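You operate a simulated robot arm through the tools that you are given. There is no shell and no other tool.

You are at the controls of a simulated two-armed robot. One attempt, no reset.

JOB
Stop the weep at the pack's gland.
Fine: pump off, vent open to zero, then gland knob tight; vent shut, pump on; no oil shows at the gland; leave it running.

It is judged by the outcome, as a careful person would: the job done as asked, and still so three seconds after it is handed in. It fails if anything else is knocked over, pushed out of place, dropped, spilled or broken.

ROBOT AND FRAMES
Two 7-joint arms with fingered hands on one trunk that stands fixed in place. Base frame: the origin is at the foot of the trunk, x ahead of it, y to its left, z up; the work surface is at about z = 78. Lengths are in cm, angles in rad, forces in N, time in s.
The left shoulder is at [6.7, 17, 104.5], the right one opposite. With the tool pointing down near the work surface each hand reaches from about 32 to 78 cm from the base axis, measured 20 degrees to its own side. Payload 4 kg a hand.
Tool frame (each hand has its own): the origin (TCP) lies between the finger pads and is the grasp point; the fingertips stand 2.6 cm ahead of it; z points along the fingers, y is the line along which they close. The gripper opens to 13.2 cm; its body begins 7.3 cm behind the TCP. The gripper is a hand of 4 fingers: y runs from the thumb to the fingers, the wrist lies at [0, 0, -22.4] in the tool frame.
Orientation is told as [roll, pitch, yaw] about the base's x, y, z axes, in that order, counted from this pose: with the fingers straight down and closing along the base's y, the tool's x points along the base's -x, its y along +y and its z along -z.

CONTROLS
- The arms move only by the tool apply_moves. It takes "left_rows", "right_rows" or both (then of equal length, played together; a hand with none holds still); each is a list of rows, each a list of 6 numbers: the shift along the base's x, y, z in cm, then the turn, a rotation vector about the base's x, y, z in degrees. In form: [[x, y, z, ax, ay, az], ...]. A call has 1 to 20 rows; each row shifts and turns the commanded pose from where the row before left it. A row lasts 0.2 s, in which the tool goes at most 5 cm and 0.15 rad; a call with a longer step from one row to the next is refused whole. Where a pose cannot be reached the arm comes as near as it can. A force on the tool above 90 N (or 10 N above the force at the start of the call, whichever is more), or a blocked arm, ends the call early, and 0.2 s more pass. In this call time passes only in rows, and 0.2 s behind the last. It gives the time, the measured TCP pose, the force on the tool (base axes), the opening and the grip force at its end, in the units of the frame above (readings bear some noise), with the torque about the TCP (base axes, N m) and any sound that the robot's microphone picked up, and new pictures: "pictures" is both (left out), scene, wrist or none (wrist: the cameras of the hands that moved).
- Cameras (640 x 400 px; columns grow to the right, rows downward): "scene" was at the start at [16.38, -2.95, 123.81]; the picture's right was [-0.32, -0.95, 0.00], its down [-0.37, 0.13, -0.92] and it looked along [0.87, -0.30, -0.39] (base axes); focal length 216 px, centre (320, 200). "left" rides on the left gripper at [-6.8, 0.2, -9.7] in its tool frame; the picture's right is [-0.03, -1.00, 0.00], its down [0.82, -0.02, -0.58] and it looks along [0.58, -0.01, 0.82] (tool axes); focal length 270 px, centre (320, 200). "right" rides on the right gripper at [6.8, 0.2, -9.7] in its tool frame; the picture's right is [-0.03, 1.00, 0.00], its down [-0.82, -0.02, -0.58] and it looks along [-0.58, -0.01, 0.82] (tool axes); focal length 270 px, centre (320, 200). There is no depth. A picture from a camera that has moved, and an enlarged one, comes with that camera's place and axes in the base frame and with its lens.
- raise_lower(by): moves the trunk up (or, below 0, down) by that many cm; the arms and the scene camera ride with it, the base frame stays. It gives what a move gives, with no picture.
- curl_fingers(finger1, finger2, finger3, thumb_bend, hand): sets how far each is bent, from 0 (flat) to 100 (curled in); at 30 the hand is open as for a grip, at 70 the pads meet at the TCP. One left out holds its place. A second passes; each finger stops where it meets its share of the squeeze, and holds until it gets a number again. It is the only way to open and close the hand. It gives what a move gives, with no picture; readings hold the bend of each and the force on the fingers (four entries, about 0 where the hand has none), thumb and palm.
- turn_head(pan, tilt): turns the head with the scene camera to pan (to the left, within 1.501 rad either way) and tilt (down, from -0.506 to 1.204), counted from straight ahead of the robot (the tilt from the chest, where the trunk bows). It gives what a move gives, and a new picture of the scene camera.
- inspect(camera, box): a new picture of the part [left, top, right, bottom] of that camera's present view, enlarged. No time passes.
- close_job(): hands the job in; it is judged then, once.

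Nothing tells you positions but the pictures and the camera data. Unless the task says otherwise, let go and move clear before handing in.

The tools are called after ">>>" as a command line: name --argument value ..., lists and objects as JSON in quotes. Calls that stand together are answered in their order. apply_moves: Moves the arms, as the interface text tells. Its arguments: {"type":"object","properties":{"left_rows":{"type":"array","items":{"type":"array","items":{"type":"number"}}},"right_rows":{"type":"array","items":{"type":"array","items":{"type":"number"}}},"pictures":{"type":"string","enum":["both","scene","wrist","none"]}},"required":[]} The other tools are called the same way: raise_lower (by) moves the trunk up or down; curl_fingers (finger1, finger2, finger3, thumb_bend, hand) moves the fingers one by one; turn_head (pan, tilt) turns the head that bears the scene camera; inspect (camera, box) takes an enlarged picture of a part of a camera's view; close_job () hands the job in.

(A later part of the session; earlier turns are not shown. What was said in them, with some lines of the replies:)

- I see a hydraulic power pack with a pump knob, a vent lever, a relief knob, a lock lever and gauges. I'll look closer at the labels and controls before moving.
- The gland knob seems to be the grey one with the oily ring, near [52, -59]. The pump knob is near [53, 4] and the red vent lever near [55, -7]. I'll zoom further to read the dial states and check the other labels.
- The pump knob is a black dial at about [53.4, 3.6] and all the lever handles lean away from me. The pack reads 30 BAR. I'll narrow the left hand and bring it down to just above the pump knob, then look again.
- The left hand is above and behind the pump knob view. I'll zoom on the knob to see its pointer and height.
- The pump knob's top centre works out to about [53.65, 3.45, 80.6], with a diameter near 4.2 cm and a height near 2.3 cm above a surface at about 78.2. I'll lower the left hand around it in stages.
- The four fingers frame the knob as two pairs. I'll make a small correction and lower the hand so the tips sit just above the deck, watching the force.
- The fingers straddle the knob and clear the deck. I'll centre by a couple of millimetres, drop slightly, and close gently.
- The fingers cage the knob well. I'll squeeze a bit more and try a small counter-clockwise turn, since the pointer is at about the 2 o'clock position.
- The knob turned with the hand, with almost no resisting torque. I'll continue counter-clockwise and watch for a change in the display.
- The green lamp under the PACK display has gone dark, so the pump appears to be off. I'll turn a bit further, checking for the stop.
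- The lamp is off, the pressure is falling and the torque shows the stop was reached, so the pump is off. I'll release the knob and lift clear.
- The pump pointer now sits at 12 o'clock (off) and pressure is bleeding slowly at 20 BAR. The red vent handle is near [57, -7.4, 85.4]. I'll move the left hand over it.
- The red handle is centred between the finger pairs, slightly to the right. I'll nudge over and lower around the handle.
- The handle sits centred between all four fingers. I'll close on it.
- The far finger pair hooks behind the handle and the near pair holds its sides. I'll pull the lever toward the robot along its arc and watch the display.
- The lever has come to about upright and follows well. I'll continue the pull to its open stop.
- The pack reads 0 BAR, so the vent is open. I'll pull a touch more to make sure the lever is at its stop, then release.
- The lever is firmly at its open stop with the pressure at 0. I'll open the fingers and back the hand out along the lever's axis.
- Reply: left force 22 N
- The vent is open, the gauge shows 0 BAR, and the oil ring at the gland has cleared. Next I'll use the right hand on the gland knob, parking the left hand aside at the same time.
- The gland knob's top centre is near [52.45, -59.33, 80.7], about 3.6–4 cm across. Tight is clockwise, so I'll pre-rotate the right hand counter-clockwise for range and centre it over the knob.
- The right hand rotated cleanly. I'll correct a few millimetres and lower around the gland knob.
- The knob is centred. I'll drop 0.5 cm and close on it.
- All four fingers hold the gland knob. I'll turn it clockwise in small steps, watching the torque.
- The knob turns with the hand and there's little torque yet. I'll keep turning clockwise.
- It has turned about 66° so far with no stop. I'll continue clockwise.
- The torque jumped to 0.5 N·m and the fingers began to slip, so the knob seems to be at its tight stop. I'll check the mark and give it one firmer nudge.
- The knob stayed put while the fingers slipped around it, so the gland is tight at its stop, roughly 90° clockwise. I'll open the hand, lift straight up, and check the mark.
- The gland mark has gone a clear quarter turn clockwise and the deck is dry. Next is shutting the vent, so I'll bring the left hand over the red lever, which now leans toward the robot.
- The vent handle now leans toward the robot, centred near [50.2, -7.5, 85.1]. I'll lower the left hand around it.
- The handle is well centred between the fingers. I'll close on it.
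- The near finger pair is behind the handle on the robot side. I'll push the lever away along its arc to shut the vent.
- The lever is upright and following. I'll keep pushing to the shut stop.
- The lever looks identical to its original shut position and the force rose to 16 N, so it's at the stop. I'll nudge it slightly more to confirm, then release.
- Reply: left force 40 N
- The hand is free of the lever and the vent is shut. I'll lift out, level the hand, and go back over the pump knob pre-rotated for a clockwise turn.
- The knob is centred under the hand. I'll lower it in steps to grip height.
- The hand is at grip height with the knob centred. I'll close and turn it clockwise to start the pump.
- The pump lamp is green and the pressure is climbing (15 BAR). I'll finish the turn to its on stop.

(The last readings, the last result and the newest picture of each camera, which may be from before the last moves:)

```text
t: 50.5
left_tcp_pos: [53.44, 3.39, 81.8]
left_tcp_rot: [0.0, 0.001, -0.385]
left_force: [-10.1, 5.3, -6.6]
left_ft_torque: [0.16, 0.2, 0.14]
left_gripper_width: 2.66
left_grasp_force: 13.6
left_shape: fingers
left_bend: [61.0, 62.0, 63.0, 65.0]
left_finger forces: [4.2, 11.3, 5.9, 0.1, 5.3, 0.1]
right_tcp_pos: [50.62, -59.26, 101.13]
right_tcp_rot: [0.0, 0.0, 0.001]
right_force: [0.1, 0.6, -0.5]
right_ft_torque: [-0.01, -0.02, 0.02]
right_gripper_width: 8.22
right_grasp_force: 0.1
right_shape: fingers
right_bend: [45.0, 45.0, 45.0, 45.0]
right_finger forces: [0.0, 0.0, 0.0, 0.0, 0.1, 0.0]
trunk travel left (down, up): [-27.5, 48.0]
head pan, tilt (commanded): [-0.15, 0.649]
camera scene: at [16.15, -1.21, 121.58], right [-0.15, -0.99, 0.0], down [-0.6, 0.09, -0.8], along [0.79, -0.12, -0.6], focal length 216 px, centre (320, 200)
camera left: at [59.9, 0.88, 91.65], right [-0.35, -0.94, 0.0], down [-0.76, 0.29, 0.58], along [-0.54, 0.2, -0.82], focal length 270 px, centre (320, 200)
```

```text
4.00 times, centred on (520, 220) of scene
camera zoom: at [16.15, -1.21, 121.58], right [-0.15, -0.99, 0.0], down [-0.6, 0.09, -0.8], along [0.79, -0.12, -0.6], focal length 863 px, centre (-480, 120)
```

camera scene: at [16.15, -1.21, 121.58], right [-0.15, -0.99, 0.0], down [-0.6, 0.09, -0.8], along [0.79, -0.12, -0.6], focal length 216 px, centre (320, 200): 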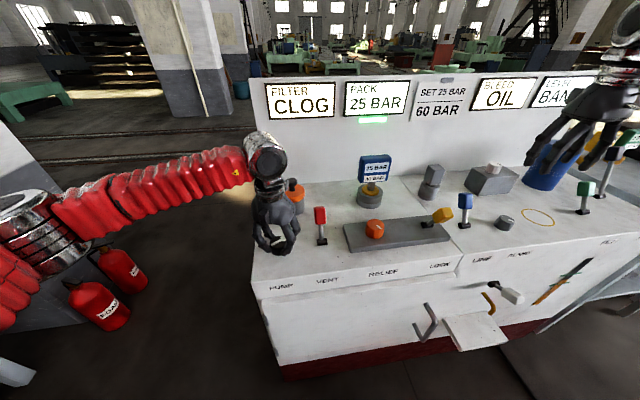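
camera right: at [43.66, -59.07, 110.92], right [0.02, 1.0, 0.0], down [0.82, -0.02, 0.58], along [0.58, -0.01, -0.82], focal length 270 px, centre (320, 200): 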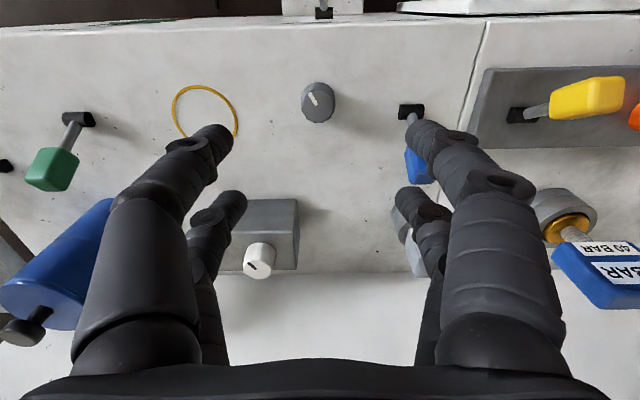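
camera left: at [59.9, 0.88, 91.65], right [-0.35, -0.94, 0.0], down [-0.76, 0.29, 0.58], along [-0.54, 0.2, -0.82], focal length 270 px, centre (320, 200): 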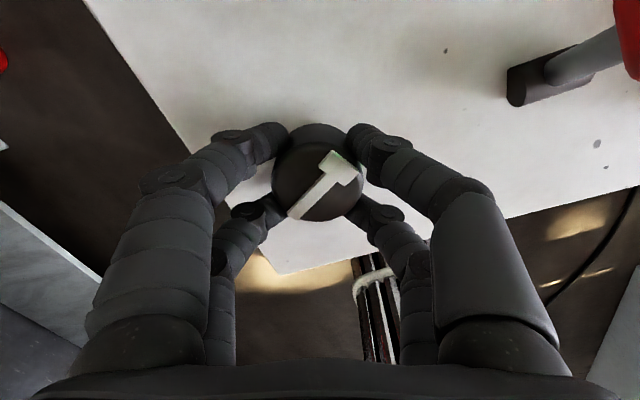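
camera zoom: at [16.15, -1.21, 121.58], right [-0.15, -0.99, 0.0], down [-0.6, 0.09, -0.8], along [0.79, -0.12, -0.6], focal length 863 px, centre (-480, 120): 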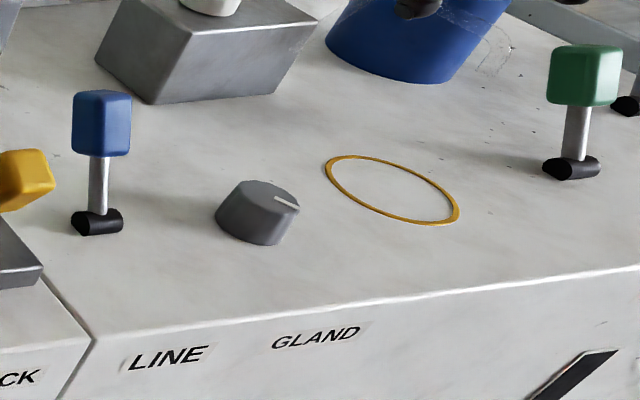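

The pack is at 25 BAR and rising, and the gland is dry. One more small turn to seat it on its stop, then I'll release.

>>> apply_moves --left_rows '[[0, 0, 0, 0, 0, -4]]' --pictures "none"

>>> curl_fingers --hand "left" --finger1 45 --finger2 45 --finger3 45 --thumb_bend 45

>>> apply_moves --left_rows '[[0, 0, 3, 0, 0, 0], [0, 0, 4.5, 0, 0, 0], [0, 0, 4.5, 0, 0, 0], [0, 0, 4, 0, 0, 8], [0, 0, 3, 0, 0, 8], [-2, 2, 1, 0, 0, 8]]' --pictures "both"

>>> inspect --camera "scene" --box '[440, 170, 600, 270]'

>>> inspect --camera "scene" --box '[240, 70, 480, 260]'

```text
t: 50.9
left_tcp_pos: [53.43, 3.33, 81.75]
left_tcp_rot: [0.0, 0.001, -0.453]
left_force: [-9.8, 5.3, -5.6]
left_ft_torque: [0.11, 0.21, 0.36]
left_gripper_width: 2.65
left_grasp_force: 15.6
left_shape: fingers
left_bend: [61.0, 62.0, 63.0, 65.0]
left_finger forces: [4.2, 16.3, 3.2, 0.0, 7.6, 0.0]
right_tcp_pos: [50.53, -59.21, 101.24]
right_tcp_rot: [-0.002, 0.002, 0.001]
right_force: [-0.2, -0.2, 0.4]
right_ft_torque: [0.01, 0.0, -0.02]
right_gripper_width: 8.24
right_grasp_force: 0.0
right_shape: fingers
right_bend: [45.0, 45.0, 45.0, 45.0]
right_finger forces: [0.1, 0.1, 0.0, 0.0, 0.0, 0.1]
trunk travel left (down, up): [-27.5, 48.0]
head pan, tilt (commanded): [-0.15, 0.649]
```

```text
t: 51.9
left_tcp_pos: [53.51, 3.49, 81.82]
left_tcp_rot: [0.002, 0.001, -0.454]
left_force: [0.3, -0.6, 0.0]
left_ft_torque: [-0.01, 0.0, 0.01]
left_gripper_width: 8.21
left_grasp_force: 0.2
left_shape: fingers
left_bend: [45.0, 45.0, 45.0, 45.0]
left_finger forces: [0.1, 0.0, 0.0, 0.1, 0.0, 0.0]
right_tcp_pos: [50.61, -59.31, 101.14]
right_tcp_rot: [-0.001, 0.0, 0.0]
right_force: [0.2, -0.6, 0.1]
right_ft_torque: [-0.01, -0.01, 0.01]
right_gripper_width: 8.25
right_grasp_force: 0.0
right_shape: fingers
right_bend: [45.0, 45.0, 45.0, 45.0]
right_finger forces: [0.0, 0.1, 0.0, 0.0, 0.1, 0.1]
trunk travel left (down, up): [-27.5, 48.0]
head pan, tilt (commanded): [-0.15, 0.649]
```

```text
t: 53.3
left_tcp_pos: [51.25, 5.45, 101.96]
left_tcp_rot: [-0.001, 0.0, -0.031]
left_force: [0.7, -0.3, 0.1]
left_ft_torque: [-0.04, 0.02, 0.0]
left_gripper_width: 8.22
left_grasp_force: 0.1
left_shape: fingers
left_bend: [45.0, 45.0, 45.0, 45.0]
left_finger forces: [0.0, 0.1, 0.0, 0.1, 0.0, 0.0]
right_tcp_pos: [50.51, -59.22, 101.25]
right_tcp_rot: [-0.002, -0.001, -0.001]
right_force: [-0.5, -0.1, -0.3]
right_ft_torque: [-0.04, 0.0, 0.0]
right_gripper_width: 8.24
right_grasp_force: 0.1
right_shape: fingers
right_bend: [45.0, 45.0, 45.0, 45.0]
right_finger forces: [0.1, 0.0, 0.1, 0.0, 0.0, 0.0]
trunk travel left (down, up): [-27.5, 48.0]
head pan, tilt (commanded): [-0.15, 0.649]
camera scene: at [16.16, -1.2, 121.58], right [-0.15, -0.99, 0.0], down [-0.6, 0.09, -0.8], along [0.79, -0.12, -0.6], focal length 216 px, centre (320, 200)
camera left: at [58.09, 5.3, 111.83], right [-0.01, -1.0, 0.0], down [-0.82, 0.01, 0.58], along [-0.58, 0.0, -0.82], focal length 270 px, centre (320, 200)
```

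scene: 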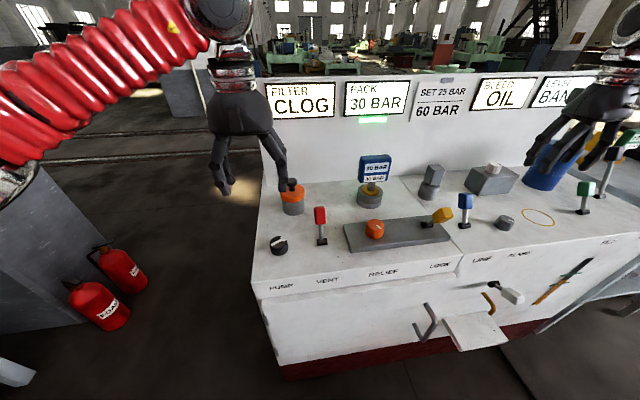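
left: 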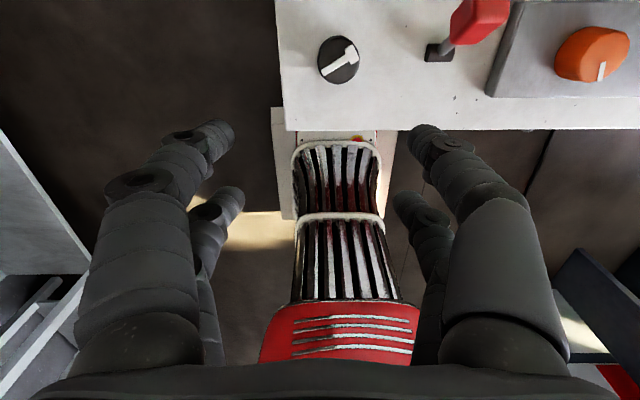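

```text
4.00 times, centred on (520, 220) of scene
camera zoom: at [16.16, -1.2, 121.58], right [-0.15, -0.99, 0.0], down [-0.6, 0.09, -0.8], along [0.79, -0.12, -0.6], focal length 863 px, centre (-480, 120)
```

zoom: 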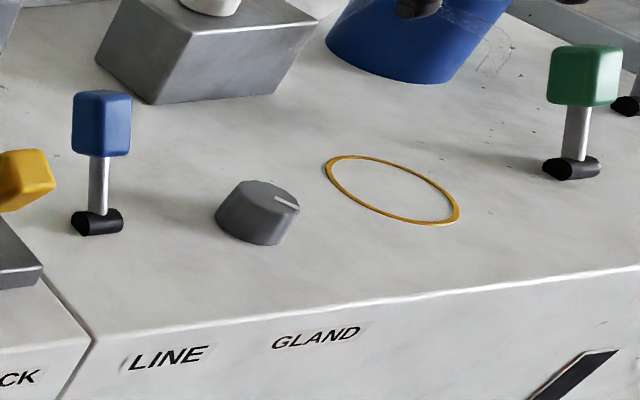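

```text
2.11 times, centred on (360, 165) of scene
camera zoom: at [16.16, -1.2, 121.58], right [-0.15, -0.99, 0.0], down [-0.6, 0.09, -0.8], along [0.79, -0.12, -0.6], focal length 454 px, centre (236, 274)
```

zoom: 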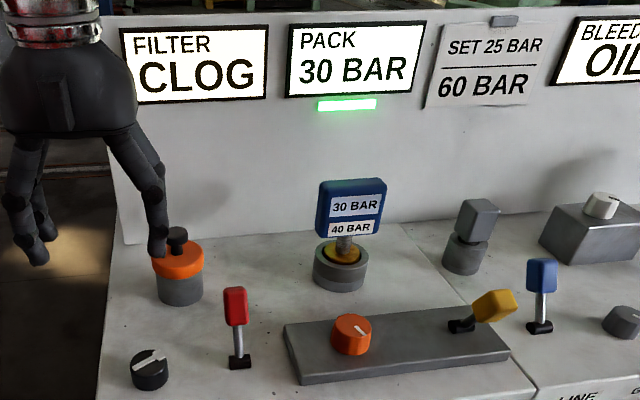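

The pack is back at 30 BAR with the lamp green and no oil at the gland. I'll draw both hands further clear, let a few seconds pass, and re-check the gland before handing in.

>>> apply_moves --left_rows '[[-2, 1, 2, 0, 0, 0], [-2, 1, 2, 0, 0, 0], [-1, 0, 2, 0, 0, 0], [0, 0, 0, 0, 0, 0], [0, 0, 0, 0, 0, 0], [0, 0, 0, 0, 0, 0], [0, 0, 0, 0, 0, 0], [0, 0, 0, 0, 0, 0], [0, 0, 0, 0, 0, 0], [0, 0, 0, 0, 0, 0], [0, 0, 0, 0, 0, 0], [0, 0, 0, 0, 0, 0], [0, 0, 0, 0, 0, 0], [0, 0, 0, 0, 0, 0], [0, 0, 0, 0, 0, 0], [0, 0, 0, 0, 0, 0], [0, 0, 0, 0, 0, 0], [0, 0, 0, 0, 0, 0]]' --right_rows '[[-2, 2, 3, 0, 0, 0], [-2, 2, 3, 0, 0, 0], [-1, 1, 2, 0, 0, 0], [0, 0, 0, 0, 0, 0], [0, 0, 0, 0, 0, 0], [0, 0, 0, 0, 0, 0], [0, 0, 0, 0, 0, 0], [0, 0, 0, 0, 0, 0], [0, 0, 0, 0, 0, 0], [0, 0, 0, 0, 0, 0], [0, 0, 0, 0, 0, 0], [0, 0, 0, 0, 0, 0], [0, 0, 0, 0, 0, 0], [0, 0, 0, 0, 0, 0], [0, 0, 0, 0, 0, 0], [0, 0, 0, 0, 0, 0], [0, 0, 0, 0, 0, 0], [0, 0, 0, 0, 0, 0]]' --pictures "both"

>>> inspect --camera "scene" --box '[440, 170, 600, 270]'

>>> inspect --camera "scene" --box '[240, 70, 640, 270]'

```text
t: 57.1
left_tcp_pos: [46.32, 7.41, 107.99]
left_tcp_rot: [-0.001, 0.001, -0.035]
left_force: [0.8, -0.3, -0.4]
left_ft_torque: [0.01, 0.0, -0.02]
left_gripper_width: 8.25
left_grasp_force: 0.1
left_shape: fingers
left_bend: [45.0, 45.0, 45.0, 45.0]
left_finger forces: [0.0, 0.0, 0.1, 0.0, 0.0, 0.0]
right_tcp_pos: [45.28, -54.41, 108.99]
right_tcp_rot: [0.0, 0.003, 0.0]
right_force: [0.1, -0.2, -0.3]
right_ft_torque: [-0.01, 0.03, 0.02]
right_gripper_width: 8.24
right_grasp_force: 0.0
right_shape: fingers
right_bend: [45.0, 45.0, 45.0, 45.0]
right_finger forces: [0.0, 0.0, 0.0, 0.1, 0.0, 0.0]
trunk travel left (down, up): [-27.5, 48.0]
head pan, tilt (commanded): [-0.15, 0.649]
camera scene: at [16.2, -1.26, 121.57], right [-0.15, -0.99, 0.0], down [-0.6, 0.09, -0.8], along [0.79, -0.12, -0.61], focal length 216 px, centre (320, 200)
camera right: at [38.5, -54.27, 118.69], right [0.03, 1.0, 0.0], down [0.82, -0.02, 0.58], along [0.58, -0.01, -0.82], focal length 270 px, centre (320, 200)
camera left: at [53.2, 7.25, 117.78], right [-0.01, -1.0, 0.0], down [-0.82, 0.01, 0.58], along [-0.58, 0.01, -0.82], focal length 270 px, centre (320, 200)
```

scene: 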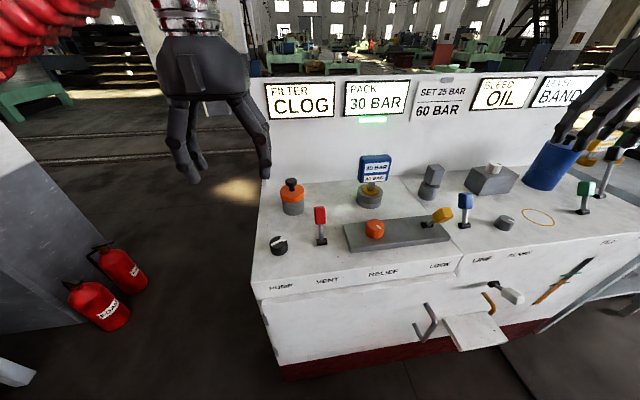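
right: 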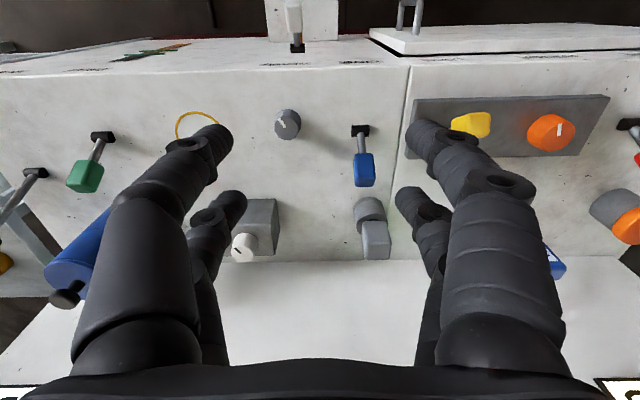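
left: 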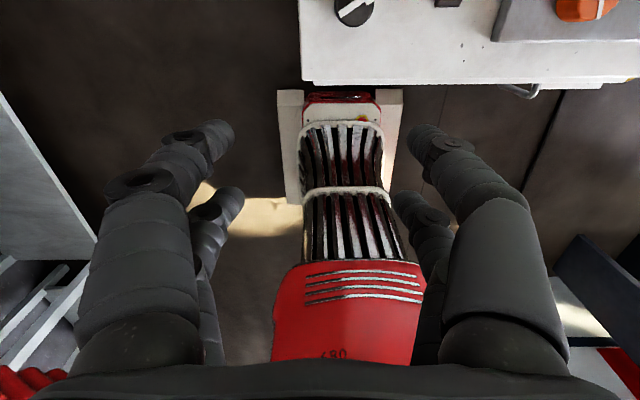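

```text
4.00 times, centred on (520, 220) of scene
camera zoom: at [16.2, -1.26, 121.57], right [-0.15, -0.99, 0.0], down [-0.6, 0.09, -0.8], along [0.79, -0.12, -0.61], focal length 863 px, centre (-480, 120)
```

zoom: 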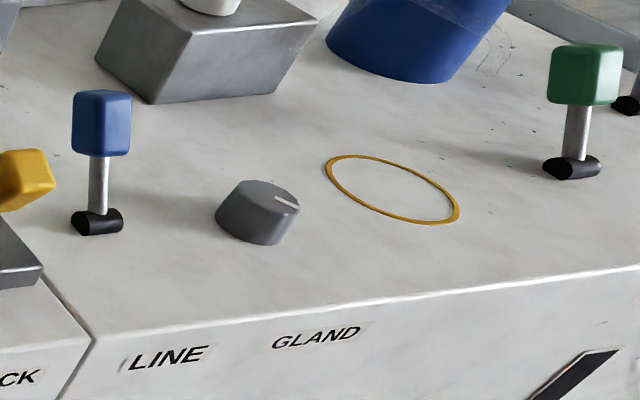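

```text
1.60 times, centred on (440, 170) of scene
camera zoom: at [16.2, -1.26, 121.57], right [-0.15, -0.99, 0.0], down [-0.6, 0.09, -0.8], along [0.79, -0.12, -0.61], focal length 345 px, centre (128, 248)
```

zoom: 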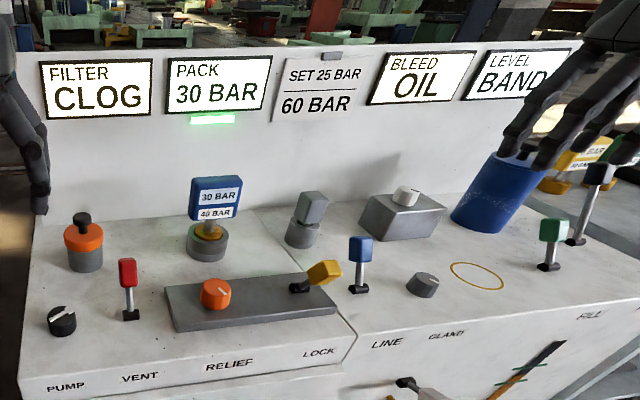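

The pump is running at 30 BAR with its lamp green, the vent is shut, the gland is tight with no oil showing, and both hands are clear. Nothing else appears to have been moved, so I'm handing in.

>>> close_job

```text
The job is handed in.
```

The weep at the pack's gland is stopped. The pump is running again, the pack is back at 30 BAR, and the deck around the gland is dry.

1. **Pump off:** I turned the pump knob to its off stop, and the green lamp went out.
2. **Vent open:** I pulled the vent lever to its open stop, and the pack dropped to 0 BAR.
3. **Gland tight:** I turned the gland knob about a quarter turn clockwise, until it came up hard against its stop.
4. **Vent shut, pump on:** I pushed the vent lever back to its shut stop. I then turned the pump knob to its on stop, and the green lamp came back on.

The gland was still dry a few seconds after the pack was back at 30 BAR. Both hands are clear of the pack, and nothing else was moved.
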